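You operate a simulated robot arm through the tools that you are given. There is no shell and no other tool. Be economical: measure what you need, move in short steps, check, and stop when the job is done.

You are at the controls of a simulated two-armed robot. One attempt, no reset.

Task
Pick up the brown reel that expires first from the green bench with one hand, pass it to the other hand and put it on the top shelf of the cooling rack.

It is judged by the outcome, as a careful person would: the job done as asked, and still so three seconds after it is handed in. It fails if anything else is knocked over, pushed out of place, dropped, spilled or broken.

Robot
Two 7-joint arms with two-finger parallel grippers on one trunk, on a base that drives. Base frame: it is fixed to the floor where the robot stands at the start and does not move with it; the origin is under the middle of the robot, x ahead of it, y to its left, z up; the surface under the hand at the start is at about z = 0.76. Readings come in m, degrees, newtons and seconds.
The left shoulder is at the start at [0.03, 0.119, 0.935], the right one opposite. With the tool pointing down near the work surface each hand reaches from about 0.28 to 0.68 m from the robot's upright axis, wherever it stands, measured 20 degrees to its own side. Places, roughly: top shelf of the cooling rack [0.5, -2, 0.9]. Payload 3.43 kg a hand.
Tool frame (each hand has its own): the origin (TCP) lies between the finger pads and is the grasp point; the fingertips stand 0.03 m ahead of it; z points along the fingers, y is the line along which they close. The gripper opens to 0.094 m. The fingers are 0.028 m wide and 0.01 m thick; the gripper's body (0.05 by 0.096 m) begins 0.055 m behind the TCP.
Orientation is that of the tool frame in the base frame, as a unit quaternion [x, y, z, w]. With the fingers straight down and closing along the base's y, the tool's x points along the base's -x, its y along +y and its z along -z.

Tools
- The arms move only by the tool drive_tool. It takes "left_increments", "right_increments" or both (then of equal length, played together; a hand with none holds still); each is text: rows parted by semicolons, each of 7 numbers parted by spaces: the shift along the base's x, y, z in units of 50 mm (1.0 is 50 mm), then the turn, a rotation vector about the base's x, y, z in units of 4 degrees (1.0 is 4 degrees), then the finger opening in mm, from 0 to 94. In form: tx ty tz wx wy wz hand; .... A call has 1 to 10 rows; each row shifts and turns the commanded pose from where the row before left it. A call with a number of a shift or a turn outside -1 to 1 is refused whole. Rows are played at 5 a second. More than 0.05 m and 8.6 degrees between two rows, or a gripper value outside its range, and nothing of the call is played. A pose out of reach is approached as far as the arm can. The call stops where the force on the tool passes 40 N (or 10 N more than at its start, if that is more) or the arm is blocked; 0.2 s more then pass. The fingers move at their own pace (about 0.072 m/s each) and stop on an object; they squeeze with about 37 N. The grip force told is the motor's: it shows also when the fingers shut on nothing. Time passes only in rows, and 0.2 s behind the last, so rows that do not move let the fingers close. It gives the time, the measured TCP pose, the force on the tool (base axes), the opening and the grip force at its end, in the units of the frame above (readings bear some noise), with the torque about the TCP (base axes, N m) and any sound that the robot's microphone picked up, and new pictures: "pictures" is both (left out), scene, wrist or none (wrist: the cameras of the hands that moved).
- Cameras (640 x 400 px; columns grow to the right, rows downward): "scene" is now at [0.0345, -0.0027, 1.638]; the picture's right is [0.03, -1.00, 0.00], its down [-0.85, -0.03, -0.53] and it looks along [0.53, 0.02, -0.85] (base axes); focal length 294 px, centre (320, 200). "left" rides on the left gripper at [0.076, -0.014, -0.102] in its tool frame; the picture's right is [0.18, 0.98, 0.00], its down [-0.75, 0.14, -0.64] and it looks along [-0.63, 0.12, 0.77] (tool axes); focal length 243 px, centre (320, 200). "right" rides on the right gripper at [0.076, 0.014, -0.103] in its tool frame; the picture's right is [-0.18, 0.98, 0.00], its down [-0.75, -0.14, -0.64] and it looks along [-0.63, -0.12, 0.77] (tool axes); focal length 243 px, centre (320, 200).
- lift_body(by): slides the trunk up (or, below 0, down) by that many m; the arms and the scene camera ride with it, the base frame stays. It gives what a move gives, with no picture.
- steer(legs): drives the robot by 1 to 6 legs, each [ahead, turn to the left] in m and degrees, along the robot's own axes; the way and the turn of a leg run together, so that a leg with both is an arc; at most 1.5 m and 180 degrees a leg. The arms and the cameras ride along, it lands a little off, and it stops where it bumps. It gives what a move gives, and a new picture of the scene camera.
- turn_head(pan, tilt): turns the head with the scene camera to pan (to the left, within 143 degrees either way) and tilt (down, from -29 to 69), counted from straight ahead of the robot. It gives what a move gives, and a new picture of the scene camera.
- probe_pixels(camera, pixels): for up to 12 pixels [column, row] of the newest picture of that camera ("zoom" is the newest enlarged one), the place [x, y, z] in the base frame of the surface seen there, good to about 0.003 m, but the place of the scene camera against the robot may be out by one fixed shift of up to 0.012 m in any direction. No time passes.
- zoom(camera, box): a new picture of the part [left, top, right, bottom] of that camera's present view, enlarged. No time passes.
- close_job(): hands the job in; it is judged then, once.

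Work in short steps. Measure before you move; look again where a grasp or a placing could have gone wrong, and mend it. You have 80 turns and 260 pictures in all, those below and enlarged ones among them. Open the grippers and draw the arms clear of the work before you hand the job in, unless the task says otherwise; then end with one line.

The tools are called after "Call:" by a JSON object that holds its "name" and its "arguments". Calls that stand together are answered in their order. drive_tool: Moves the arms, as the interface text tells. Its arguments: {"type":"object","properties":{"left_increments":{"type":"string"},"right_increments":{"type":"string"},"pictures":{"type":"string","enum":["both","scene","wrist","none"]}},"required":[]} The other tools are called the same way: lift_body (by) slides the trunk up or down; steer (legs) drives the base; turn_head (pan, tilt) turns the head that bears the scene camera; probe_pixels (camera, pixels) gives the place of the surface under pixels of a picture; zoom (camera, box) takes an enlarged picture of a part of a camera's view; close_job () hands the job in.

At the start:

```text
time_s: 0.0
left_eef_pos: [0.4411, 0.1422, 1.0032]
left_tcp_rot: [0.0, 1.0, -0.001, 0.0]
left_force: [0.5, 0.8, -0.2]
left_moment: [0.0, 0.0, 0.0]
left_opening: 0.0939
left_gripper_force: 0.0
right_eef_pos: [0.3853, -0.1918, 0.9838]
right_tcp_rot: [0.001, 1.0, 0.0, -0.001]
right_force: [-0.5, 0.3, 0.4]
right_moment: [0.02, -0.01, -0.02]
right_opening: 0.0939
right_gripper_force: 0.2
trunk travel left (down, up): [-0.2, 0.21]
robot x, y, heading: [-0.0001, -0.0022, -0.1]
head pan, tilt: [1.9, 58.2]
```

scene: 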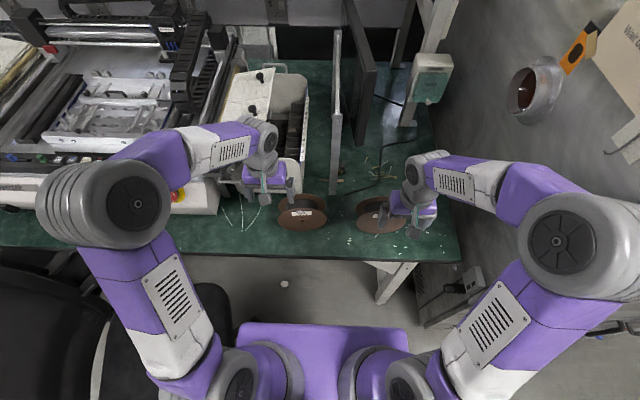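
right: 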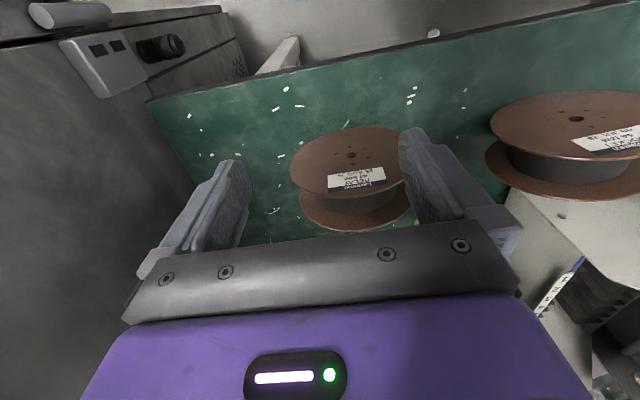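
left: 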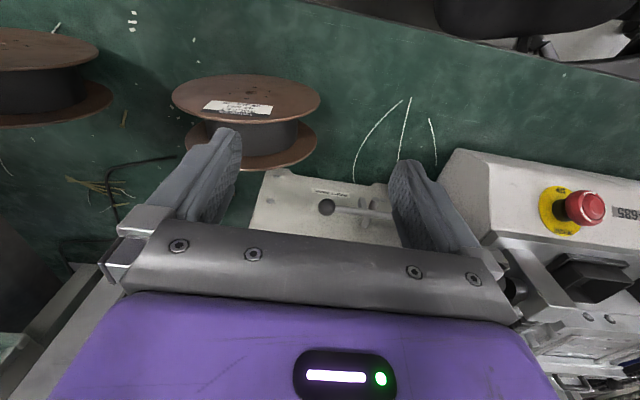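

Two brown reels with labels are visible: about (302,212) and (380,215) in the scene. I zoom on their labels to read the expiry dates.

Call:
{"name": "zoom", "arguments": {"camera": "right", "box": [310, 150, 410, 212]}}

Call:
{"name": "zoom", "arguments": {"camera": "right", "box": [560, 110, 640, 160]}}

Call:
{"name": "zoom", "arguments": {"camera": "left", "box": [190, 85, 290, 147]}}

Call:
{"name": "zoom", "arguments": {"camera": "scene", "box": [260, 180, 420, 280]}}

```text
6.40 times, centred on (360, 181) of right
```

zoom: 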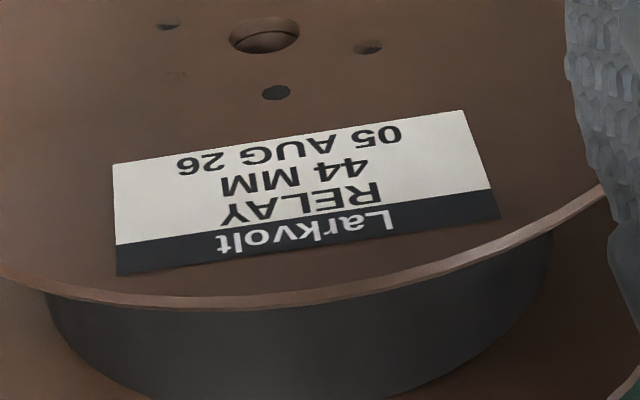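

```text
8.00 times, centred on (600, 135) of right
```

zoom: 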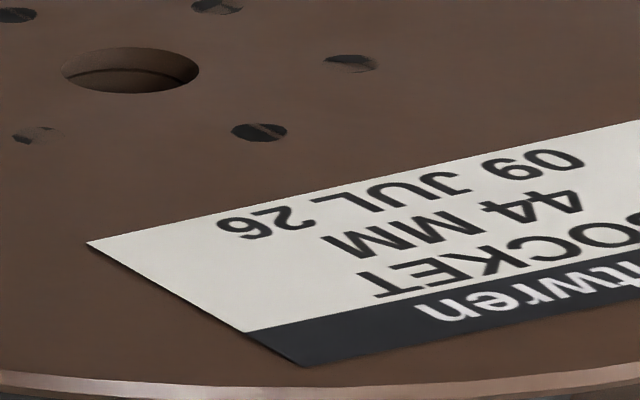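

```text
6.40 times, centred on (240, 116) of left
```

zoom: 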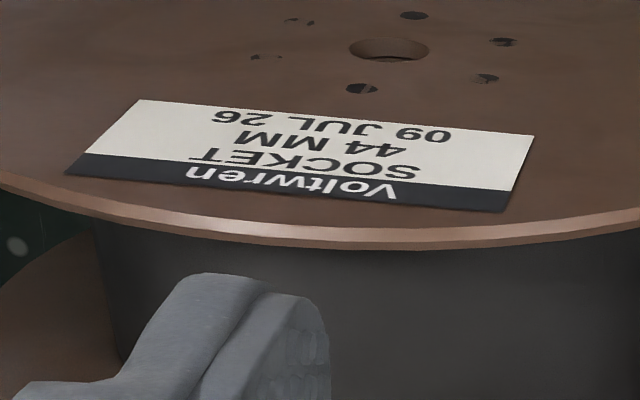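

```text
4.00 times, centred on (340, 230) of scene
```

zoom: 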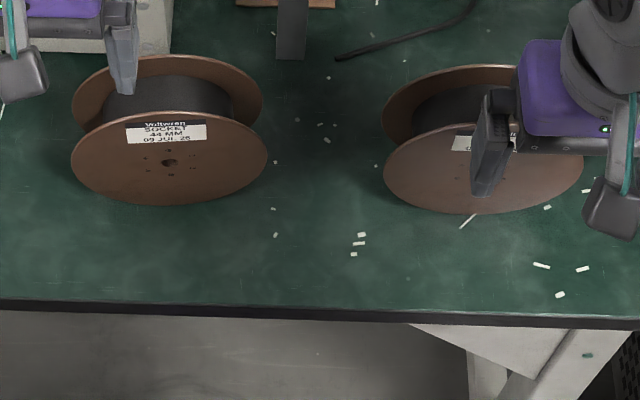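

The left reel reads 09 JUL 26 and the right one 05 AUG 26. I measure the left reel and then check that the rest of the bench holds no further reel.

Call:
{"name": "probe_pixels", "arguments": {"camera": "scene", "pixels": [[302, 221], [279, 218], [326, 220], [302, 230], [302, 205], [280, 205], [322, 206], [302, 245], [336, 185], [380, 226]]}}

Call:
{"name": "probe_pixels", "arguments": {"camera": "left", "pixels": [[174, 97], [319, 97], [245, 78], [245, 118], [250, 92], [260, 135], [230, 165], [310, 150], [330, 205], [270, 185], [120, 165]]}}

Call:
{"name": "turn_head", "arguments": {"pan": 0, "tilt": 30}}

Call:
{"name": "turn_head", "arguments": {"pan": -75, "tilt": 20}}

```text
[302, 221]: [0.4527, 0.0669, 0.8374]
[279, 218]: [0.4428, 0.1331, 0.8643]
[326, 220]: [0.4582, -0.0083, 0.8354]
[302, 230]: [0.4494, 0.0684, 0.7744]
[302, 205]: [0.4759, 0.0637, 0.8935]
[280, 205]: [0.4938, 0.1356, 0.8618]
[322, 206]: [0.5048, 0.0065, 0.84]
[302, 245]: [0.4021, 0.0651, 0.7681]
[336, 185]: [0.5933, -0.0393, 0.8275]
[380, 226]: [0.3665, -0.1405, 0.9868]
```

```text
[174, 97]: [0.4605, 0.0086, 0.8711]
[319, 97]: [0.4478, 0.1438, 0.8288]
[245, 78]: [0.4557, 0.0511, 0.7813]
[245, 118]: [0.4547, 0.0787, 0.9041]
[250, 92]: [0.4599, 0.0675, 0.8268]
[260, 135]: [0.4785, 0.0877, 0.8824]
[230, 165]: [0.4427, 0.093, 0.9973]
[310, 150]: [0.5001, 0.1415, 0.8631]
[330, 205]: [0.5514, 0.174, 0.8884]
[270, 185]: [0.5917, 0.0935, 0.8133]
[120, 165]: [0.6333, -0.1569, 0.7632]
```

```text
time_s: 0.9
left_eef_pos: [0.4408, 0.1425, 1.0028]
left_tcp_rot: [0.0, 1.0, 0.0, 0.0]
left_force: [-0.3, 1.4, 0.2]
left_moment: [-0.02, 0.01, 0.02]
left_opening: 0.0942
left_gripper_force: 0.1
right_eef_pos: [0.3841, -0.1902, 0.9849]
right_tcp_rot: [0.0, 1.0, 0.001, 0.001]
right_force: [-1.2, -0.4, -0.5]
right_moment: [-0.01, 0.03, -0.01]
right_opening: 0.094
right_gripper_force: 0.2
trunk travel left (down, up): [-0.2, 0.21]
robot x, y, heading: [0.0024, 0.0005, -0.0]
head pan, tilt: [0.0, 30.0]
```

scene: 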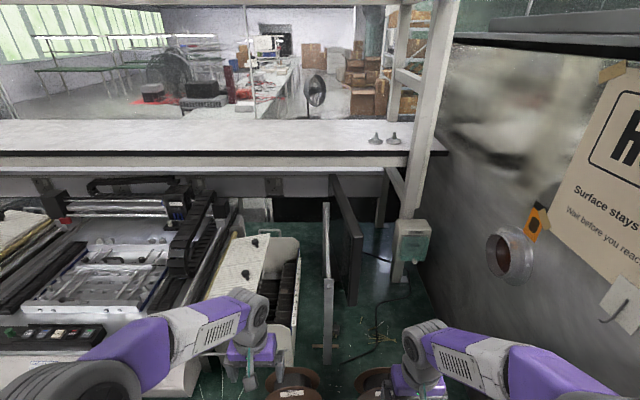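

```text
time_s: 2.4
left_eef_pos: [0.4406, 0.1417, 1.0037]
left_tcp_rot: [0.0, 1.0, 0.0, 0.0]
left_force: [-0.6, 0.7, 0.6]
left_moment: [0.01, 0.0, 0.0]
left_opening: 0.0941
left_gripper_force: 0.2
right_eef_pos: [0.3849, -0.1915, 0.9827]
right_tcp_rot: [0.001, 1.0, 0.0, -0.001]
right_force: [0.0, 0.1, -0.4]
right_moment: [0.01, 0.0, 0.01]
right_opening: 0.0942
right_gripper_force: 0.1
trunk travel left (down, up): [-0.2, 0.21]
robot x, y, heading: [0.002, 0.0015, 0.2]
head pan, tilt: [-75.0, 20.0]
```

scene: 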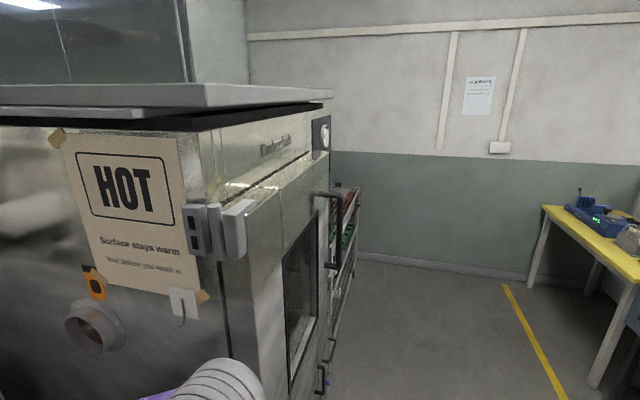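

The left reel (09 JUL 26) stands upright on its rims with its axis close to x; its front face is near x≈0.454 and its centre near y≈0.075, z≈0.837. I turn the left hand about -84° about z so it closes along the reel axis, staying high above it.

Call:
{"name": "drive_tool", "arguments": {"left_increments": "0 0 0.2 0 0 -1 94;0 0 0.2 0 0 -1 94;0 0 0.2 0 0 -1 94;0 0 0 0 0 -1 94;0 0 0 0 0 -1 94;0 0 0 0 0 -1 94;0 0 0 0 0 -1 94;0 0 0 0 0 -1 94;0 0 0 0 0 -1 94;0 0 0 0 0 -1 94", "pictures": "none"}}

Call:
{"name": "drive_tool", "arguments": {"left_increments": "0.1 0 0 0 0 -1 94;0.1 0 0 0 0 -1 94;0.1 0 0 0 0 -1 94;0.1 0 0 0 0 -1 94;0.1 0 0 0 0 -1 94;0.1 0 0 0 0 -1 94;0.1 0 0 0 0 -1 94;0.1 0 0 0 0 -1 94;0 0 0 0 0 -1 94;0 0 0 0 0 -1 94", "pictures": "none"}}

Call:
{"name": "turn_head", "arguments": {"pan": 0, "tilt": 58}}

Call:
{"name": "drive_tool", "arguments": {"left_increments": "0 0 0 0 0 -1 94;0 0 0 0 0 -0.15 94", "pictures": "wrist"}}

```text
time_s: 4.6
left_eef_pos: [0.4419, 0.1428, 1.0332]
left_tcp_rot: [0.342, 0.94, 0.0, -0.001]
left_force: [0.8, 0.2, 0.7]
left_moment: [-0.03, 0.0, -0.02]
left_opening: 0.0938
left_gripper_force: 0.0
right_eef_pos: [0.3851, -0.1916, 0.9839]
right_tcp_rot: [0.0, 1.0, 0.0, 0.0]
right_force: [0.3, 0.0, -0.6]
right_moment: [0.01, -0.05, -0.03]
right_opening: 0.0941
right_gripper_force: 0.1
trunk travel left (down, up): [-0.2, 0.21]
robot x, y, heading: [-0.0028, 0.0006, 0.0]
head pan, tilt: [-75.0, 20.0]
```

```text
time_s: 6.8
left_eef_pos: [0.4811, 0.1412, 1.0334]
left_tcp_rot: [0.643, 0.766, 0.0, 0.0]
left_force: [0.3, -0.7, 0.4]
left_moment: [0.0, 0.0, 0.03]
left_opening: 0.094
left_gripper_force: 0.1
right_eef_pos: [0.3842, -0.1934, 0.9838]
right_tcp_rot: [0.0, 1.0, 0.001, 0.0]
right_force: [0.2, -0.3, 0.4]
right_moment: [0.0, 0.03, -0.01]
right_opening: 0.0939
right_gripper_force: 0.1
trunk travel left (down, up): [-0.2, 0.21]
robot x, y, heading: [0.0014, -0.0015, 0.2]
head pan, tilt: [-75.0, 20.0]
```

```text
time_s: 8.3
left_eef_pos: [0.4808, 0.1424, 1.0348]
left_tcp_rot: [0.643, 0.766, 0.0, 0.0]
left_force: [0.4, -0.5, 0.0]
left_moment: [0.02, -0.01, -0.01]
left_opening: 0.0939
left_gripper_force: 0.1
right_eef_pos: [0.3837, -0.1914, 0.9834]
right_tcp_rot: [0.0, 1.0, 0.0, 0.0]
right_force: [-0.5, 0.0, -0.8]
right_moment: [0.05, -0.04, -0.02]
right_opening: 0.0941
right_gripper_force: 0.0
trunk travel left (down, up): [-0.2, 0.21]
robot x, y, heading: [0.0035, 0.0035, -0.2]
head pan, tilt: [0.0, 58.0]
```

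scene: 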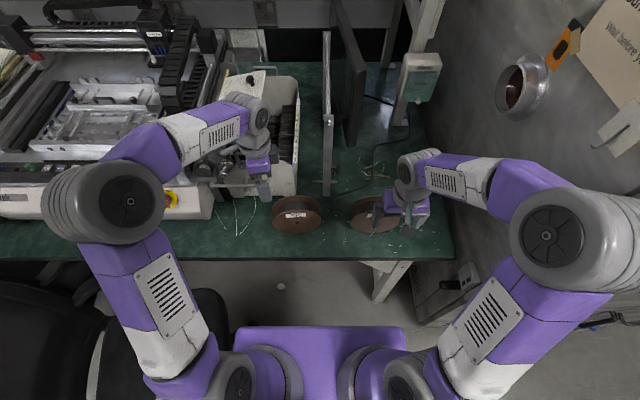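

```text
time_s: 8.9
left_eef_pos: [0.4808, 0.142, 1.0349]
left_tcp_rot: [0.673, 0.74, 0.0, 0.0]
left_force: [0.4, -0.5, 0.3]
left_moment: [-0.02, -0.01, 0.02]
left_opening: 0.0939
left_gripper_force: 0.0
right_eef_pos: [0.3839, -0.192, 0.9828]
right_tcp_rot: [0.0, 1.0, 0.0, 0.0]
right_force: [0.7, -0.6, 0.6]
right_moment: [-0.02, 0.04, -0.02]
right_opening: 0.094
right_gripper_force: 0.0
trunk travel left (down, up): [-0.2, 0.21]
robot x, y, heading: [0.0013, 0.0014, -0.3]
head pan, tilt: [0.0, 58.0]
```

left: 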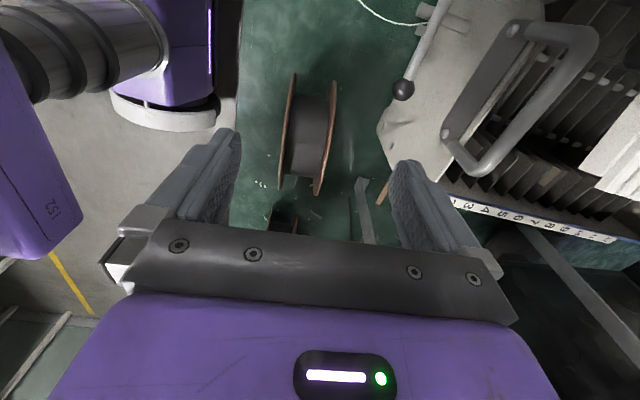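

The reel is clear between the fingers' columns: front flange rim near column 290, rear flange rim near 328. I probe both rims, the core and the neighbouring handle.

Call:
{"name": "zoom", "arguments": {"camera": "left", "box": [220, 60, 420, 220]}}

Call:
{"name": "probe_pixels", "arguments": {"camera": "left", "pixels": [[293, 80], [288, 120], [281, 185], [335, 88], [330, 130], [317, 190], [310, 130], [380, 130], [445, 130], [490, 170], [403, 90], [360, 185]]}}

```text
2.50 times, centred on (320, 140) of left
```

zoom: 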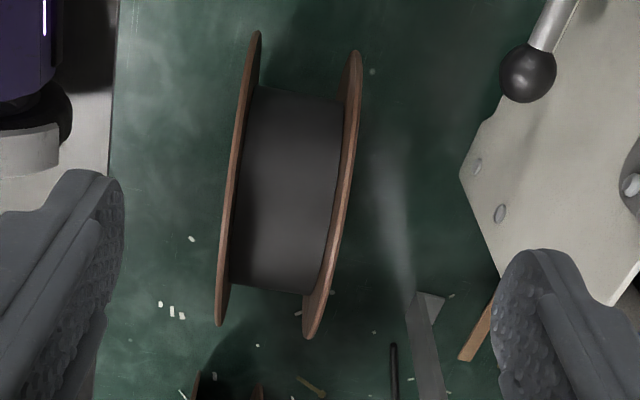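

```text
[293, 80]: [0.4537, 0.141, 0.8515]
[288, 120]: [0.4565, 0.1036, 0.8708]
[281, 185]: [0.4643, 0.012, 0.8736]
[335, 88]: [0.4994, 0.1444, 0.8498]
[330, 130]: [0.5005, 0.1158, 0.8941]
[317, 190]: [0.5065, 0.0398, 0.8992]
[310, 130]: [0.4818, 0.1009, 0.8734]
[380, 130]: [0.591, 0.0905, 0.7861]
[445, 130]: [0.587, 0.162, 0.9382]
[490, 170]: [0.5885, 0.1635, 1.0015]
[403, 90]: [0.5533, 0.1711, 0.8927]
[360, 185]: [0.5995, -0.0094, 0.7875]
```

Flange outer faces span x≈0.456–0.506 (about 50 mm wide) at mid y≈0.076, rim top near z 0.905. I move over the middle, lower with tips still above the rim, and look.

Call:
{"name": "drive_tool", "arguments": {"left_increments": "0 -0.7 0 0 0 0.1 94;0.02 -0.62 0 0 0 0 94;0 0 -0.8 0 0 0 94;0 0 -0.8 0 0 0 94;0 0 0 0 0 0 94", "pictures": "both"}}

```text
time_s: 10.1
left_eef_pos: [0.4832, 0.0768, 0.9531]
left_tcp_rot: [0.67, 0.742, 0.0, 0.0]
left_force: [-0.5, -0.2, -1.0]
left_moment: [0.0, 0.04, 0.01]
left_opening: 0.094
left_gripper_force: 0.1
right_eef_pos: [0.3851, -0.1915, 0.9841]
right_tcp_rot: [0.0, 1.0, 0.0, -0.001]
right_force: [-1.1, 0.2, -1.3]
right_moment: [0.01, -0.01, 0.02]
right_opening: 0.0942
right_gripper_force: 0.1
trunk travel left (down, up): [-0.2, 0.21]
robot x, y, heading: [0.0016, 0.0002, -0.1]
head pan, tilt: [0.0, 58.0]
```

scene: 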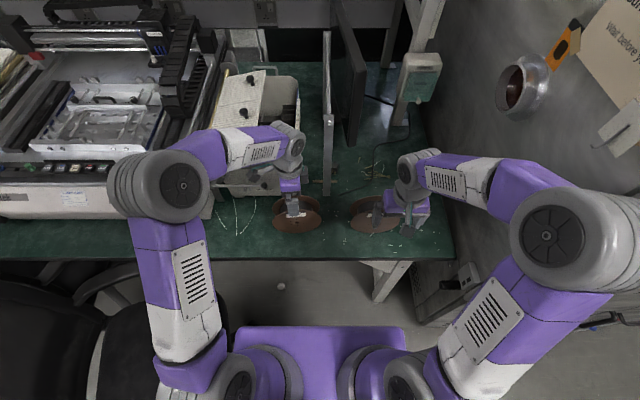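
left: 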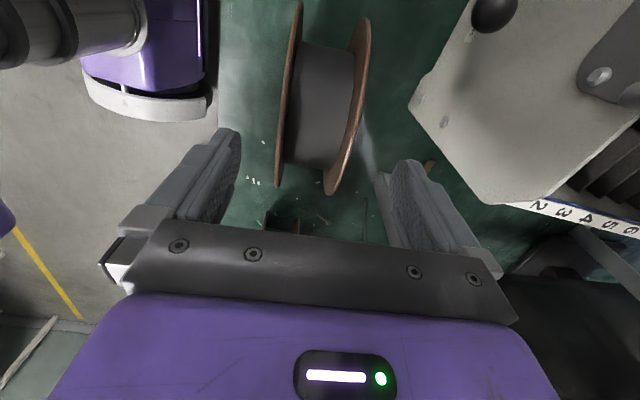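

The reel lies centred between the fingers. I lower 68 mm so the pads straddle the flanges, then close.

Call:
{"name": "drive_tool", "arguments": {"left_increments": "0 0 -0.5 0 0 0 94;0 0 -0.5 0 0 0 94;0 0 -0.4 0 0 0 94;0 0 0 0 0 0 94", "pictures": "wrist"}}

```text
time_s: 11.1
left_eef_pos: [0.4824, 0.0757, 0.885]
left_tcp_rot: [0.67, 0.742, 0.0, 0.0]
left_force: [0.2, -0.2, 0.3]
left_moment: [0.02, 0.02, -0.01]
left_opening: 0.094
left_gripper_force: 0.1
right_eef_pos: [0.3843, -0.1921, 0.9831]
right_tcp_rot: [0.0, 1.0, 0.0, 0.0]
right_force: [0.1, 0.1, -0.1]
right_moment: [0.02, -0.02, -0.01]
right_opening: 0.0939
right_gripper_force: 0.0
trunk travel left (down, up): [-0.2, 0.21]
robot x, y, heading: [-0.0005, 0.0001, 0.1]
head pan, tilt: [0.0, 58.0]
```

left: 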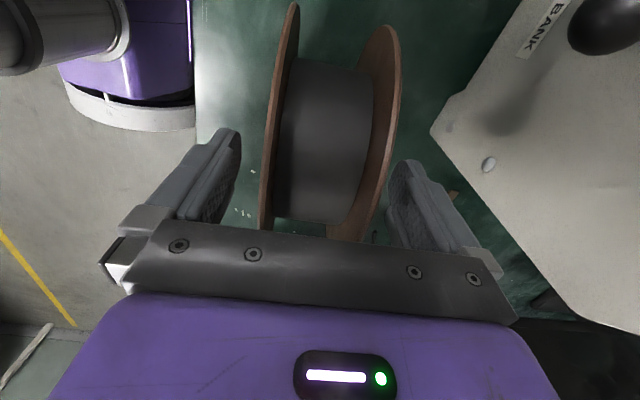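

The fingers straddle both flanges; I close and let them settle.

Call:
{"name": "drive_tool", "arguments": {"left_increments": "0 0 0 0 0 0 60;0 0 0 0 0 0 40;0 0 0 0 0 0 30;0 0 0 0 0 0 30;0 0 0 0 0 0 30", "pictures": "wrist"}}

```text
time_s: 12.3
left_eef_pos: [0.4831, 0.0758, 0.884]
left_tcp_rot: [0.671, 0.742, -0.001, 0.0]
left_force: [-0.3, -0.2, 0.3]
left_moment: [-0.04, 0.03, 0.01]
left_opening: 0.055
left_gripper_force: 36.6
right_eef_pos: [0.385, -0.1924, 0.9837]
right_tcp_rot: [-0.001, 1.0, 0.0, 0.0]
right_force: [0.6, -0.3, -0.7]
right_moment: [-0.01, 0.0, 0.0]
right_opening: 0.0938
right_gripper_force: 0.2
trunk travel left (down, up): [-0.2, 0.21]
robot x, y, heading: [0.001, 0.0005, -0.1]
head pan, tilt: [0.0, 58.0]
```

left: 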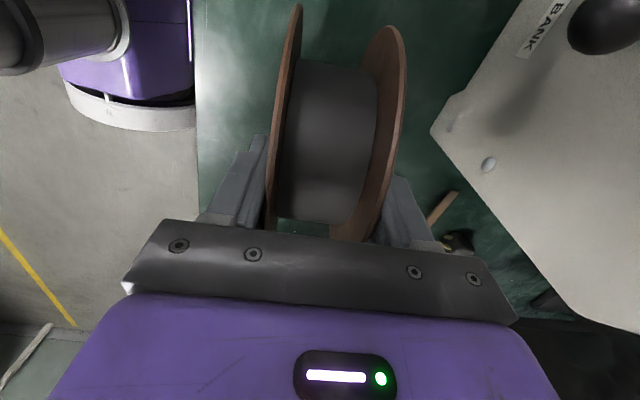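

Gripped at 55 mm with 36.6 N. I lift straight up about 0.15 m.

Call:
{"name": "drive_tool", "arguments": {"left_increments": "0 0 0.3 0 0 0 30;0 0 0.5 0 0 0 30;0 0 0.6 0 0 0 30;0 0 0.8 0 0 0 30;0 0 0.8 0 0 0 30;0 0 0 0 0 0 30", "pictures": "both"}}

```text
time_s: 13.7
left_eef_pos: [0.4801, 0.0778, 1.0352]
left_tcp_rot: [0.67, 0.742, 0.0, 0.0]
left_force: [0.3, -0.2, -2.8]
left_moment: [0.04, -0.04, 0.01]
left_opening: 0.0552
left_gripper_force: 36.6
right_eef_pos: [0.3849, -0.1918, 0.9841]
right_tcp_rot: [0.0, 1.0, 0.0, -0.001]
right_force: [-0.6, 0.6, 0.3]
right_moment: [0.01, -0.01, -0.02]
right_opening: 0.0939
right_gripper_force: 0.2
trunk travel left (down, up): [-0.2, 0.21]
robot x, y, heading: [0.0013, -0.0012, 0.1]
head pan, tilt: [0.0, 58.0]
```

scene: 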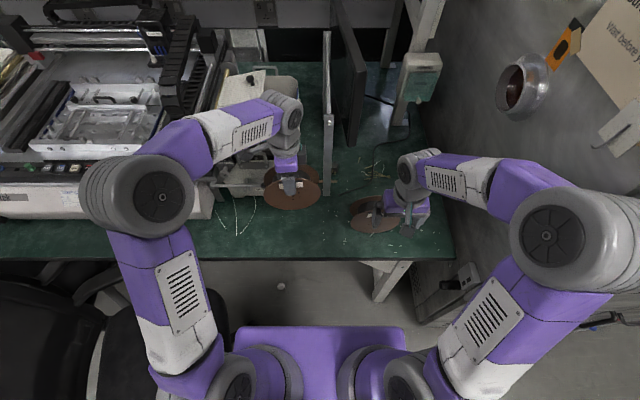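
left: 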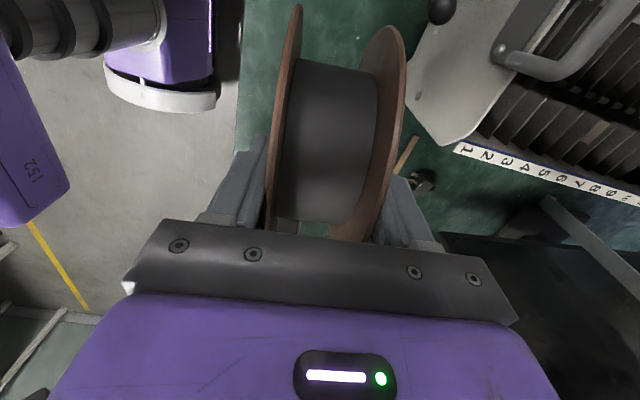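

The reel is lifted cleanly (about 0.3 kg). I check the space behind and to the right before driving.

Call:
{"name": "turn_head", "arguments": {"pan": -140, "tilt": 35}}

Call:
{"name": "turn_head", "arguments": {"pan": 140, "tilt": 35}}

Call:
{"name": "turn_head", "arguments": {"pan": -80, "tilt": 40}}

Call:
{"name": "probe_pixels", "arguments": {"camera": "scene", "pixels": [[100, 100], [200, 100], [300, 100], [330, 100], [350, 60], [350, 150], [400, 200], [450, 100], [600, 60], [600, 150], [280, 200], [320, 250]]}}

```text
time_s: 15.9
left_eef_pos: [0.4797, 0.0773, 1.036]
left_tcp_rot: [0.671, 0.742, 0.0, 0.0]
left_force: [-0.4, 0.3, -1.6]
left_moment: [0.0, 0.01, 0.02]
left_opening: 0.0548
left_gripper_force: 36.7
right_eef_pos: [0.3836, -0.1918, 0.9841]
right_tcp_rot: [0.0, 1.0, 0.0, 0.0]
right_force: [-0.7, -0.5, -0.1]
right_moment: [0.01, 0.0, -0.02]
right_opening: 0.0941
right_gripper_force: 0.1
trunk travel left (down, up): [-0.2, 0.21]
robot x, y, heading: [-0.0021, 0.0017, 0.1]
head pan, tilt: [-140.0, 35.0]
```

scene: 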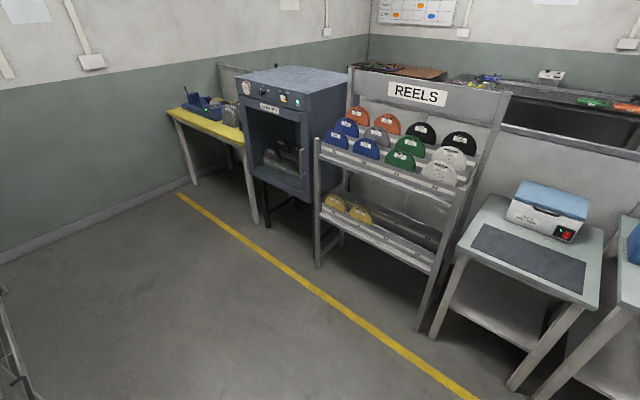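

```text
time_s: 19.8
left_eef_pos: [0.4802, 0.0776, 1.0351]
left_tcp_rot: [0.67, 0.742, 0.0, 0.0]
left_force: [0.5, 0.4, -2.3]
left_moment: [0.02, 0.01, -0.03]
left_opening: 0.0553
left_gripper_force: 36.8
right_eef_pos: [0.385, -0.1917, 0.9835]
right_tcp_rot: [0.0, 1.0, 0.0, 0.0]
right_force: [0.0, -0.3, -0.3]
right_moment: [0.0, 0.01, 0.02]
right_opening: 0.0941
right_gripper_force: 0.0
trunk travel left (down, up): [-0.2, 0.21]
robot x, y, heading: [0.0015, 0.001, 0.1]
head pan, tilt: [140.0, 35.0]
```

scene: 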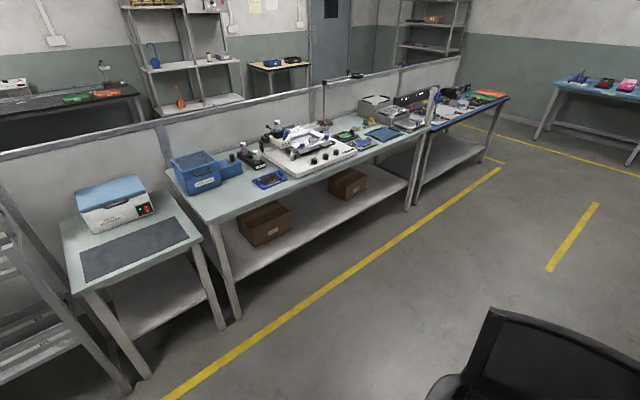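

```text
time_s: 22.9
left_eef_pos: [0.4801, 0.0776, 1.0351]
left_tcp_rot: [0.67, 0.742, 0.0, 0.0]
left_force: [0.0, -0.2, -1.8]
left_moment: [-0.02, 0.0, 0.01]
left_opening: 0.0549
left_gripper_force: 37.0
right_eef_pos: [0.3847, -0.1916, 0.9828]
right_tcp_rot: [0.0, 1.0, 0.0, 0.001]
right_force: [-0.1, -0.2, 0.8]
right_moment: [0.0, -0.02, 0.02]
right_opening: 0.0941
right_gripper_force: 0.0
trunk travel left (down, up): [-0.2, 0.21]
robot x, y, heading: [0.0008, -0.0016, -0.1]
head pan, tilt: [-80.0, 40.0]
```

scene: 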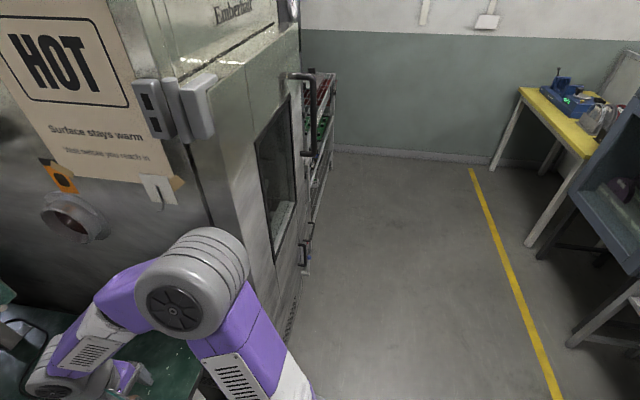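

```text
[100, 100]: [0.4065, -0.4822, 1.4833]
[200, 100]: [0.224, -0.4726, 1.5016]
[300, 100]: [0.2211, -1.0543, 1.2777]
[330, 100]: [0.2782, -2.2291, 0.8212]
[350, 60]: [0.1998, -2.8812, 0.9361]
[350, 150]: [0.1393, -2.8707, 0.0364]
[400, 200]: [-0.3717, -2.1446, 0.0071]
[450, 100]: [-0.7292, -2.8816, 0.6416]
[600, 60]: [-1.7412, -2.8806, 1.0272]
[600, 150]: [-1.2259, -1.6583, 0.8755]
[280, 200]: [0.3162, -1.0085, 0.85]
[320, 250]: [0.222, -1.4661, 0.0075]
```

The aisle between x≈0.2 and -1.1 is clear on the right. The chair on the left might be close to the backing path, so I look and probe it.

Call:
{"name": "turn_head", "arguments": {"pan": 95, "tilt": 50}}

```text
time_s: 25.6
left_eef_pos: [0.4795, 0.0759, 1.0359]
left_tcp_rot: [0.671, 0.742, 0.0, 0.0]
left_force: [-0.2, -0.2, -1.8]
left_moment: [0.04, -0.01, 0.04]
left_opening: 0.0549
left_gripper_force: 36.8
right_eef_pos: [0.3835, -0.1925, 0.9843]
right_tcp_rot: [0.0, 1.0, -0.001, 0.001]
right_force: [0.2, -0.2, -0.1]
right_moment: [-0.01, -0.01, 0.02]
right_opening: 0.0942
right_gripper_force: 0.0
trunk travel left (down, up): [-0.2, 0.21]
robot x, y, heading: [0.0004, 0.0007, 0.2]
head pan, tilt: [95.0, 50.0]
```

scene: 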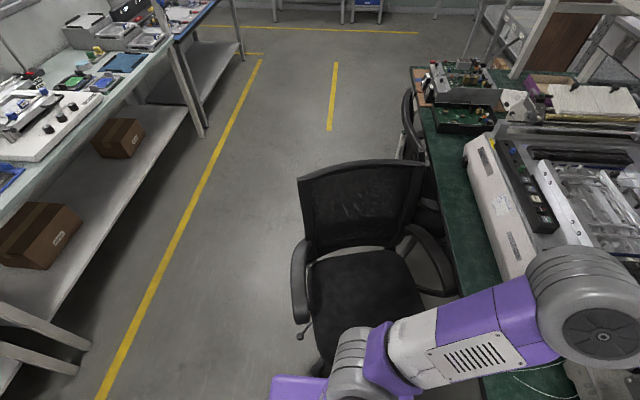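

Call:
{"name": "probe_pixels", "arguments": {"camera": "scene", "pixels": [[300, 185], [295, 250], [298, 310], [360, 280], [330, 300], [420, 240], [440, 280], [318, 345], [400, 170]]}}

```text
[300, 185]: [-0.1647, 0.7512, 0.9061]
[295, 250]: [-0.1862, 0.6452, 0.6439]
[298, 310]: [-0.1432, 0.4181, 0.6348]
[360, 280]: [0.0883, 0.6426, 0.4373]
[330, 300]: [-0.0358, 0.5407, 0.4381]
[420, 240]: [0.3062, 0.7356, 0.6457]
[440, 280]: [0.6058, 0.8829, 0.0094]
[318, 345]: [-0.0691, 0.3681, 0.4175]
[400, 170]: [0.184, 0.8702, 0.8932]
```

Chair parts stay at y ≥ 0.37, outside the base while backing straight. I back 0.5 m, looking toward the right.

Call:
{"name": "steer", "arguments": {"legs": [[-0.5, 0]]}}

Call:
{"name": "turn_head", "arguments": {"pan": -10, "tilt": 40}}

Call:
{"name": "steer", "arguments": {"legs": [[0, -90]]}}

```text
time_s: 28.5
left_eef_pos: [-0.0166, 0.0763, 1.0348]
left_tcp_rot: [0.672, 0.741, 0.0, 0.0]
left_force: [0.2, 0.0, -1.0]
left_moment: [0.03, 0.0, 0.02]
left_opening: 0.0549
left_gripper_force: 37.0
right_eef_pos: [-0.1125, -0.1925, 0.9843]
right_tcp_rot: [0.002, 1.0, 0.0, 0.001]
right_force: [-0.3, -0.5, -0.1]
right_moment: [0.02, 0.01, 0.0]
right_opening: 0.0939
right_gripper_force: 0.1
trunk travel left (down, up): [-0.2, 0.21]
robot x, y, heading: [-0.4956, 0.0016, 0.2]
head pan, tilt: [95.0, 50.0]
```

scene: 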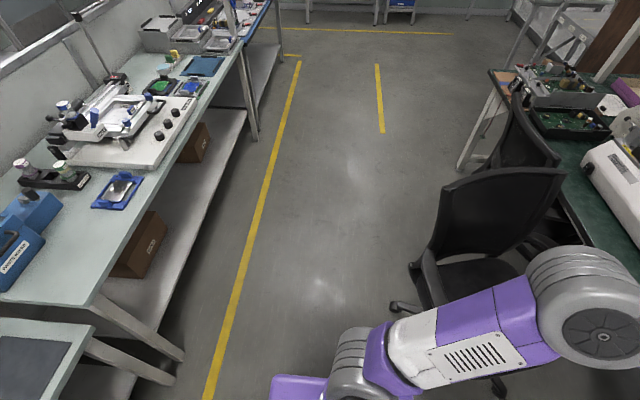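

```text
time_s: 30.3
left_eef_pos: [-0.0164, 0.0751, 1.0363]
left_tcp_rot: [0.672, 0.741, 0.0, 0.0]
left_force: [0.4, -0.4, -3.6]
left_moment: [-0.03, 0.02, 0.04]
left_opening: 0.0553
left_gripper_force: 36.8
right_eef_pos: [-0.1132, -0.1918, 0.984]
right_tcp_rot: [0.003, 1.0, 0.0, 0.0]
right_force: [-0.1, -0.2, -0.6]
right_moment: [-0.01, 0.03, -0.01]
right_opening: 0.094
right_gripper_force: 0.0
trunk travel left (down, up): [-0.2, 0.21]
robot x, y, heading: [-0.4927, 0.0036, -0.4]
head pan, tilt: [-10.0, 40.0]
```

scene: 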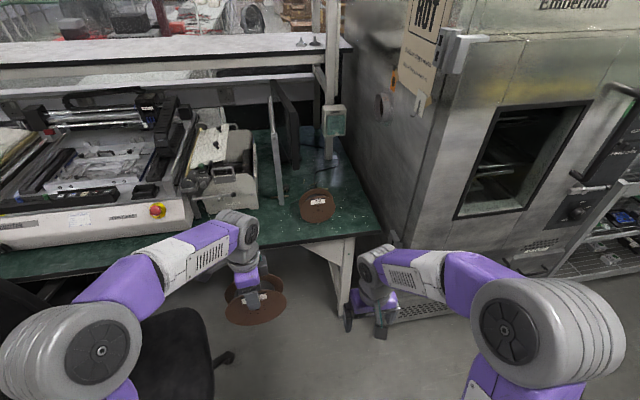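

```text
time_s: 34.5
left_eef_pos: [-0.4086, -0.4765, 1.0347]
left_tcp_rot: [0.998, 0.063, 0.0, 0.0]
left_force: [0.4, 0.2, -2.2]
left_moment: [-0.02, 0.03, 0.0]
left_opening: 0.0551
left_gripper_force: 36.5
right_eef_pos: [-0.6801, -0.3883, 0.9844]
right_tcp_rot: [0.699, 0.715, 0.001, 0.001]
right_force: [0.0, 0.1, 0.3]
right_moment: [-0.02, 0.05, 0.0]
right_opening: 0.0939
right_gripper_force: 0.0
trunk travel left (down, up): [-0.2, 0.21]
robot x, y, heading: [-0.4949, 0.0017, -89.1]
head pan, tilt: [-10.0, 40.0]
```

scene: 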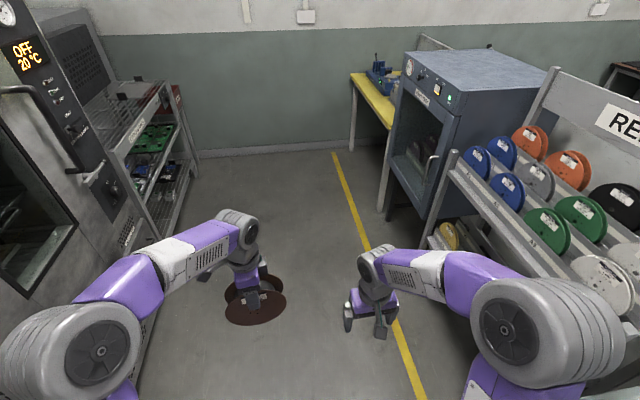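

The rack appears at upper left (140,130). I probe the clearance to the REELS stand on the right and the oven/rack on the left before moving ahead.

Call:
{"name": "probe_pixels", "arguments": {"camera": "scene", "pixels": [[450, 155], [430, 235], [525, 190], [400, 90], [440, 130], [115, 215], [165, 85], [115, 150], [150, 100], [195, 155], [140, 130], [580, 270]]}}

Call:
{"name": "zoom", "arguments": {"camera": "scene", "box": [60, 30, 240, 240]}}

```text
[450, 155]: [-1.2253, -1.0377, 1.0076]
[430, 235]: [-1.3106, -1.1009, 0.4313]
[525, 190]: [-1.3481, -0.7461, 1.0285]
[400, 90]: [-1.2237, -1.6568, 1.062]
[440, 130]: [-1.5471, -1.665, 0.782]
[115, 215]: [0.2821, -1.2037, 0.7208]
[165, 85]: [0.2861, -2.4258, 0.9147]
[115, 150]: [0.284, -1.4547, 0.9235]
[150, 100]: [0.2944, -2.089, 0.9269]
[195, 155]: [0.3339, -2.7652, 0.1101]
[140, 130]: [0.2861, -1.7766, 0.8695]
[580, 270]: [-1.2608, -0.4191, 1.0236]
```

```text
1.90 times, centred on (150, 135) of scene
```

zoom: 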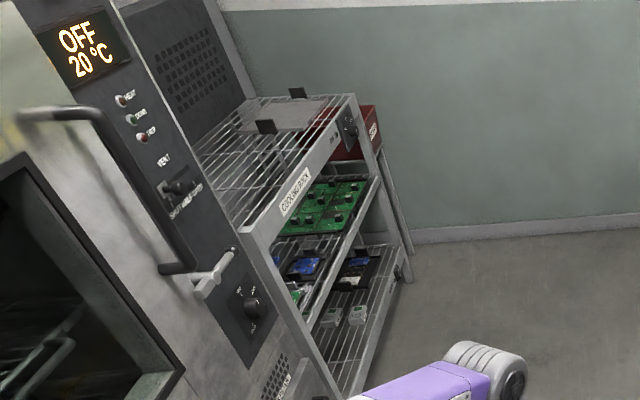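

Clearances are wide (stand front x≈-1.22, rack front x≈0.286, y -1.45 to -2.45). I drive 1.7 m ahead and turn left to face the rack.

Call:
{"name": "steer", "arguments": {"legs": [[1.3, 0], [0.4, 0], [0, 89.5]]}}

```text
time_s: 46.8
left_eef_pos: [0.004, -1.5955, 1.0352]
left_tcp_rot: [0.666, 0.746, 0.0, 0.0]
left_force: [0.6, -0.7, -2.0]
left_moment: [0.01, 0.01, 0.02]
left_opening: 0.0554
left_gripper_force: 37.1
right_eef_pos: [-0.0896, -1.8658, 0.9837]
right_tcp_rot: [-0.006, 1.0, -0.001, -0.001]
right_force: [0.2, -0.3, 0.4]
right_moment: [0.01, -0.03, 0.01]
right_opening: 0.0939
right_gripper_force: 0.1
trunk travel left (down, up): [-0.2, 0.21]
robot x, y, heading: [-0.4744, -1.6809, 0.9]
head pan, tilt: [-10.0, 40.0]
```

scene: 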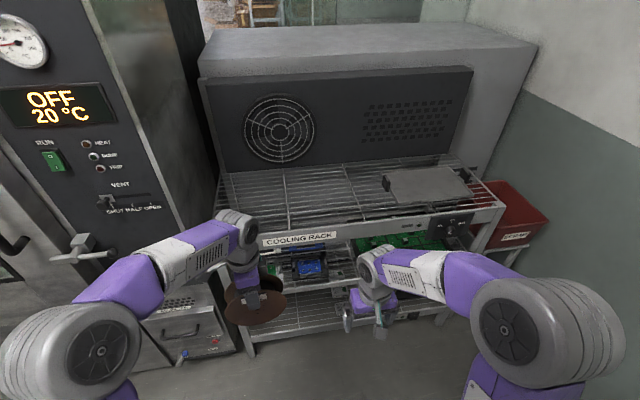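

The robot faces the rack; its top shelf is a wire grid with free space on the left and middle, and a plate at the right (430,185). I zoom and measure the shelf.

Call:
{"name": "zoom", "arguments": {"camera": "scene", "box": [200, 140, 520, 260]}}

Call:
{"name": "probe_pixels", "arguments": {"camera": "scene", "pixels": [[225, 185], [290, 170], [300, 228], [380, 215], [460, 205], [390, 180], [385, 190], [430, 185], [340, 225], [440, 165], [350, 165], [500, 205]]}}

```text
2.00 times, centred on (360, 200) of scene
```

zoom: 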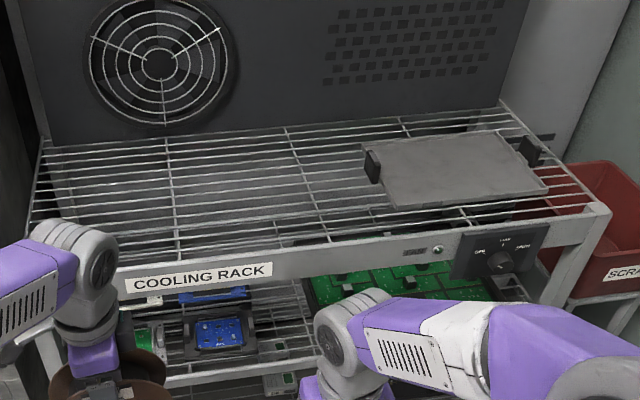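

```text
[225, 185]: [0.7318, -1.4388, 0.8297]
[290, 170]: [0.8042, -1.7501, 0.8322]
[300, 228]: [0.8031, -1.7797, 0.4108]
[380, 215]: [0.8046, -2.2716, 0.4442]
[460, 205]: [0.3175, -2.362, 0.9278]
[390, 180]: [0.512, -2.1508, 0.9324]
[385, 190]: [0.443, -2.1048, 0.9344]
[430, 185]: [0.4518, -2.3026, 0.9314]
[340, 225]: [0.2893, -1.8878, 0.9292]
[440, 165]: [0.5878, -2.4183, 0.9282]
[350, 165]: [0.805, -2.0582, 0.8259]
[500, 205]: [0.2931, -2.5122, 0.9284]
```

The shelf surface is z≈0.928, front bar x≈0.29, and its wires run along y, so the reel should stand with its axis along y (rims nest across wires, no rolling). I first prepare the handover here in front of the rack: left tilts to point down-right, right hand turns to close along x.

Call:
{"name": "drive_tool", "arguments": {"left_increments": "0 0 0.1 0 0 -0.55 30;0 0 0.1 0 0 -0.55 30;0 0 0.1 0 0 -0.5 30;0 -0.1 0.1 -1 0 0 30;0 -0.1 0.1 -1 0 0 30;0 -0.1 0.1 -1 0 0 30;0 -0.1 0 -1 0 0 30;0 -0.1 0 -1 0 0 30;0 -0.1 0 -1 0 0 30;0 -0.1 0 -1 0 0 30", "right_increments": "0 0 0.1 0 0 1 94;0 0 0.1 0 0 1 94;0 0 0.1 0 0 1 94;0 0 0.1 0 0 1 94;0 0 0.1 0 0 1 94;0 0 0.1 0 0 1 94;0 0 0.1 0 0 1 94;0 0 0.1 0 0 1 94;0 0 0.1 0 0 1 94;0 0 0.1 0 0 1 94", "pictures": "none"}}

Call:
{"name": "drive_tool", "arguments": {"right_increments": "0.2 0 0.1 0 0 1 94;0.2 0 0.1 0 0 1 94;0.2 0 0.1 0 0 1 94;0.2 0 0.1 0 0 1 94;0.2 0 0.1 0 0 1 94;0.2 0 0.1 0 0 1 94;0.2 0 0.1 0 0 1 94;0.2 0 0.1 0 0 1 94;0.2 0 0.1 0 0 1 94;0 0 0.1 0 0 1 94", "pictures": "none"}}

Call:
{"name": "turn_head", "arguments": {"pan": 0, "tilt": 58}}

```text
time_s: 49.0
left_eef_pos: [0.0029, -1.6291, 1.0666]
left_tcp_rot: [0.686, 0.686, -0.17, 0.171]
left_force: [0.2, 0.2, -1.8]
left_moment: [0.05, 0.01, 0.01]
left_opening: 0.055
left_gripper_force: 36.7
right_eef_pos: [-0.0892, -1.8656, 1.033]
right_tcp_rot: [-0.348, 0.937, 0.0, 0.0]
right_force: [0.1, 0.1, 0.8]
right_moment: [-0.01, 0.04, 0.0]
right_opening: 0.0942
right_gripper_force: 0.0
trunk travel left (down, up): [-0.2, 0.21]
robot x, y, heading: [-0.4738, -1.6781, 0.8]
head pan, tilt: [-10.0, 40.0]
```

```text
time_s: 51.2
left_eef_pos: [0.0034, -1.6302, 1.0659]
left_tcp_rot: [0.685, 0.687, -0.171, 0.17]
left_force: [-0.6, 0.5, -2.8]
left_moment: [0.02, -0.01, 0.04]
left_opening: 0.0549
left_gripper_force: 37.1
right_eef_pos: [0.0009, -1.8639, 1.0836]
right_tcp_rot: [-0.648, 0.762, 0.001, 0.0]
right_force: [-0.1, -0.5, 0.0]
right_moment: [-0.01, 0.0, -0.01]
right_opening: 0.0941
right_gripper_force: 0.2
trunk travel left (down, up): [-0.2, 0.21]
robot x, y, heading: [-0.4759, -1.6802, 0.9]
head pan, tilt: [-10.0, 40.0]
```

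```text
time_s: 52.0
left_eef_pos: [0.0041, -1.6302, 1.0666]
left_tcp_rot: [0.685, 0.687, -0.171, 0.171]
left_force: [0.6, 0.7, -2.5]
left_moment: [0.07, 0.01, 0.0]
left_opening: 0.0549
left_gripper_force: 36.8
right_eef_pos: [0.0019, -1.8648, 1.0849]
right_tcp_rot: [-0.647, 0.762, 0.0, 0.0]
right_force: [0.3, -0.1, 0.0]
right_moment: [0.01, -0.01, -0.02]
right_opening: 0.0937
right_gripper_force: 0.0
trunk travel left (down, up): [-0.2, 0.21]
robot x, y, heading: [-0.472, -1.6802, 0.5]
head pan, tilt: [0.0, 58.0]
```

scene: 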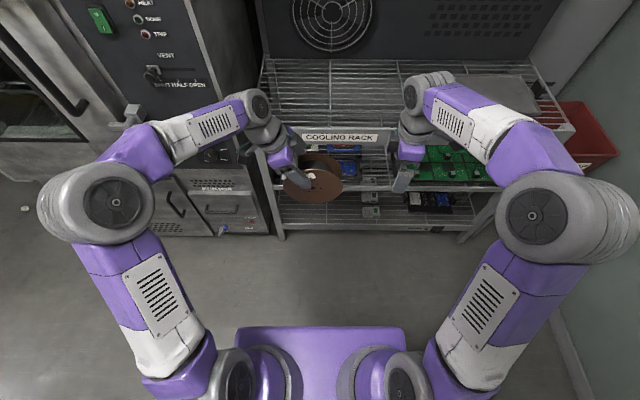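

Left holds the reel tilted; reel centre estimated at (0.004,-1.653,1.024). I finish the right yaw and tilt it 52° to point at the reel centre from the right, stopping at a standoff.

Call:
{"name": "drive_tool", "arguments": {"right_increments": "0 0 0.2 0 0 0.8 94;0 0 0.2 0 0 0.8 94;0 0 0.2 0 0 0.75 94;0 0.1 0.1 1 0 0 94;0 0.1 0.05 1 0 0 94;0 0.1 0 1 0 0 94;0 0.1 0 1 0 0 94;0 0.1 0 1 0 0 94;0 0.1 0 1 0 0 94;0 0.1 0 1 0 0 94", "pictures": "none"}}

Call:
{"name": "drive_tool", "arguments": {"right_increments": "0 0.2 0 1 0 0 94;0 0.2 0 1 0 0 94;0 0.2 0 1 0 0 94;0 0.2 0 1 0 0 94;0 0.2 0 1 0 0 94;0 0 0 1 0 0 94;0 0 0 0 0 0 94", "pictures": "both"}}

```text
time_s: 54.2
left_eef_pos: [0.0033, -1.6291, 1.0655]
left_tcp_rot: [0.685, 0.687, -0.171, 0.171]
left_force: [0.0, 0.6, -1.9]
left_moment: [0.04, -0.02, 0.02]
left_opening: 0.055
left_gripper_force: 36.9
right_eef_pos: [0.001, -1.83, 1.1211]
right_tcp_rot: [-0.686, 0.686, 0.171, 0.172]
right_force: [0.9, -0.2, -0.1]
right_moment: [0.04, 0.01, -0.04]
right_opening: 0.0941
right_gripper_force: 0.0
trunk travel left (down, up): [-0.2, 0.21]
robot x, y, heading: [-0.4721, -1.6741, 0.9]
head pan, tilt: [0.0, 58.0]
```

```text
time_s: 55.8
left_eef_pos: [0.0035, -1.6296, 1.0654]
left_tcp_rot: [0.686, 0.687, -0.172, 0.17]
left_force: [-1.0, 0.9, -2.3]
left_moment: [0.08, 0.02, 0.02]
left_opening: 0.055
left_gripper_force: 36.9
right_eef_pos: [0.0012, -1.7798, 1.12]
right_tcp_rot: [-0.635, 0.636, 0.31, 0.311]
right_force: [-0.1, 1.3, -0.3]
right_moment: [0.01, 0.06, 0.02]
right_opening: 0.0941
right_gripper_force: 0.1
trunk travel left (down, up): [-0.2, 0.21]
robot x, y, heading: [-0.4758, -1.6741, 0.5]
head pan, tilt: [0.0, 58.0]
```

scene: 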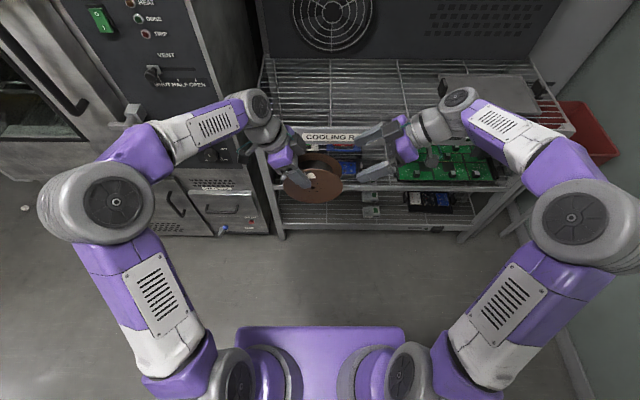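
right: 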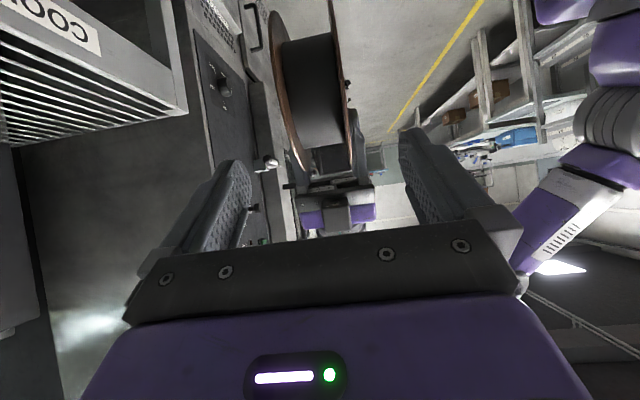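

The reel sits between the right fingers' columns (275–350). I probe the flange rims in the right view to verify its centre.

Call:
{"name": "probe_pixels", "arguments": {"camera": "right", "pixels": [[272, 30], [274, 80], [302, 165], [345, 60], [346, 100], [335, 20], [315, 60], [315, 120], [290, 130]]}}

Call:
{"name": "zoom", "arguments": {"camera": "right", "box": [220, 0, 420, 200]}}

```text
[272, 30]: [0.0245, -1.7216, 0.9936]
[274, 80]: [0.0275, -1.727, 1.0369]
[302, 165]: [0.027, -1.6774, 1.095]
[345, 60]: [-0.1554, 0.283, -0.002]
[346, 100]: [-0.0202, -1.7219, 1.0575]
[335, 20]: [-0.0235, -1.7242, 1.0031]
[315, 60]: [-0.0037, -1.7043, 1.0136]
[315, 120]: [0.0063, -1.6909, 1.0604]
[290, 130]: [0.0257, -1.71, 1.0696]
```

```text
2.00 times, centred on (320, 100) of right
```

zoom: 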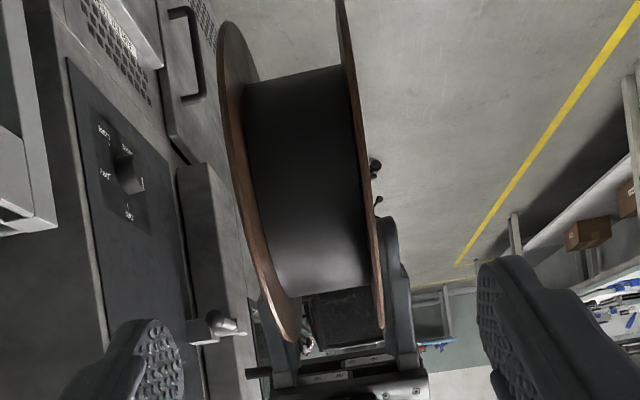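

Rims at x≈+0.027 and -0.022: centred on the right hand. I advance along the tool axis to a grasp about 55 mm from the reel centre, leaving room to the left fingers.

Call:
{"name": "drive_tool", "arguments": {"right_increments": "0.02 0.41 -0.31 0 0 0 94;0 0.41 -0.31 0 0 0 94;0 0.41 -0.31 0 0 0 94;0 0.41 -0.31 0 0 0 94;0 0 0 0 0 0 94", "pictures": "both"}}

```text
time_s: 57.0
left_eef_pos: [0.0034, -1.6295, 1.0664]
left_tcp_rot: [0.685, 0.687, -0.172, 0.172]
left_force: [-0.1, 0.1, -2.6]
left_moment: [0.06, -0.03, 0.03]
left_opening: 0.055
left_gripper_force: 37.1
right_eef_pos: [0.0019, -1.6974, 1.0597]
right_tcp_rot: [0.636, -0.636, -0.309, -0.309]
right_force: [-0.1, -0.3, 0.0]
right_moment: [0.0, 0.02, -0.01]
right_opening: 0.094
right_gripper_force: 0.1
trunk travel left (down, up): [-0.2, 0.21]
robot x, y, heading: [-0.4762, -1.6774, 0.9]
head pan, tilt: [0.0, 58.0]
```

scene: 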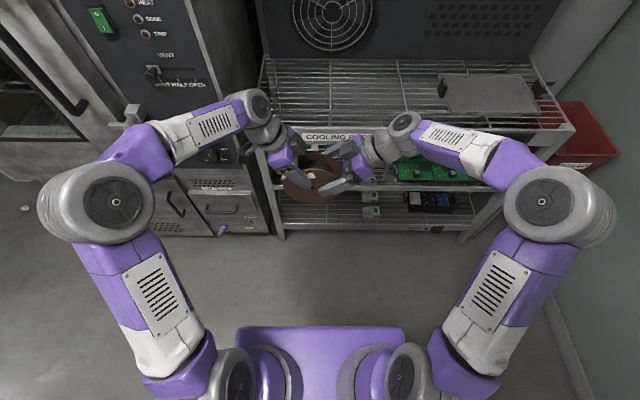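
right: 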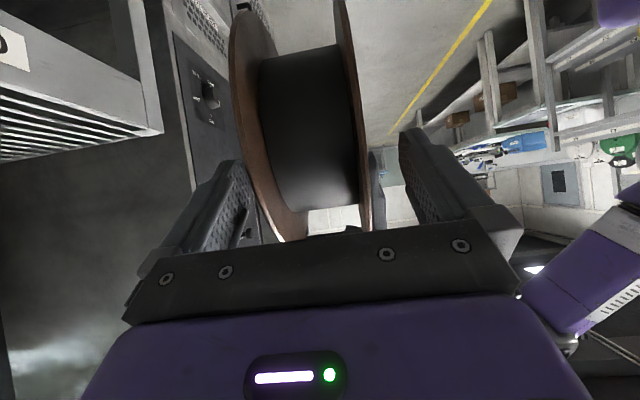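

No contact, and the reel is between the right fingers. I close the right hand.

Call:
{"name": "drive_tool", "arguments": {"right_increments": "0 0 0 0 0 0 65;0 0 0 0 0 0 50;0 0 0 0 0 0 30;0 0 0 0 0 0 30;0 0 0 0 0 0 30", "pictures": "wrist"}}

```text
time_s: 58.2
left_eef_pos: [0.002, -1.6304, 1.0659]
left_tcp_rot: [0.686, 0.686, -0.172, 0.17]
left_force: [-9.5, -1.3, 0.4]
left_moment: [0.0, -0.06, -0.42]
left_opening: 0.0553
left_gripper_force: 36.9
right_eef_pos: [0.0029, -1.6973, 1.0595]
right_tcp_rot: [-0.635, 0.636, 0.309, 0.311]
right_force: [9.0, 0.5, -1.1]
right_moment: [-0.18, 0.11, -0.2]
right_opening: 0.0548
right_gripper_force: 36.9
trunk travel left (down, up): [-0.2, 0.21]
robot x, y, heading: [-0.4686, -1.6793, 0.7]
head pan, tilt: [0.0, 58.0]
```

right: 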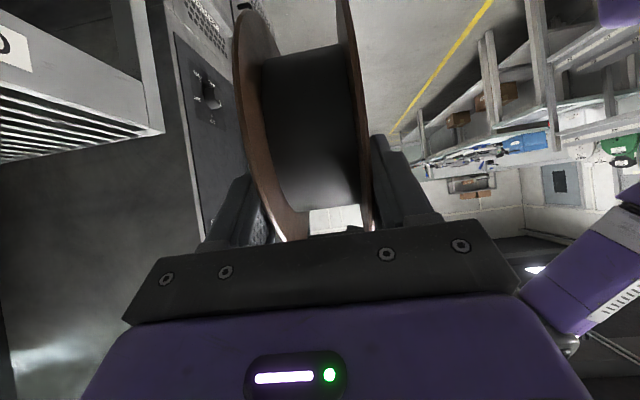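

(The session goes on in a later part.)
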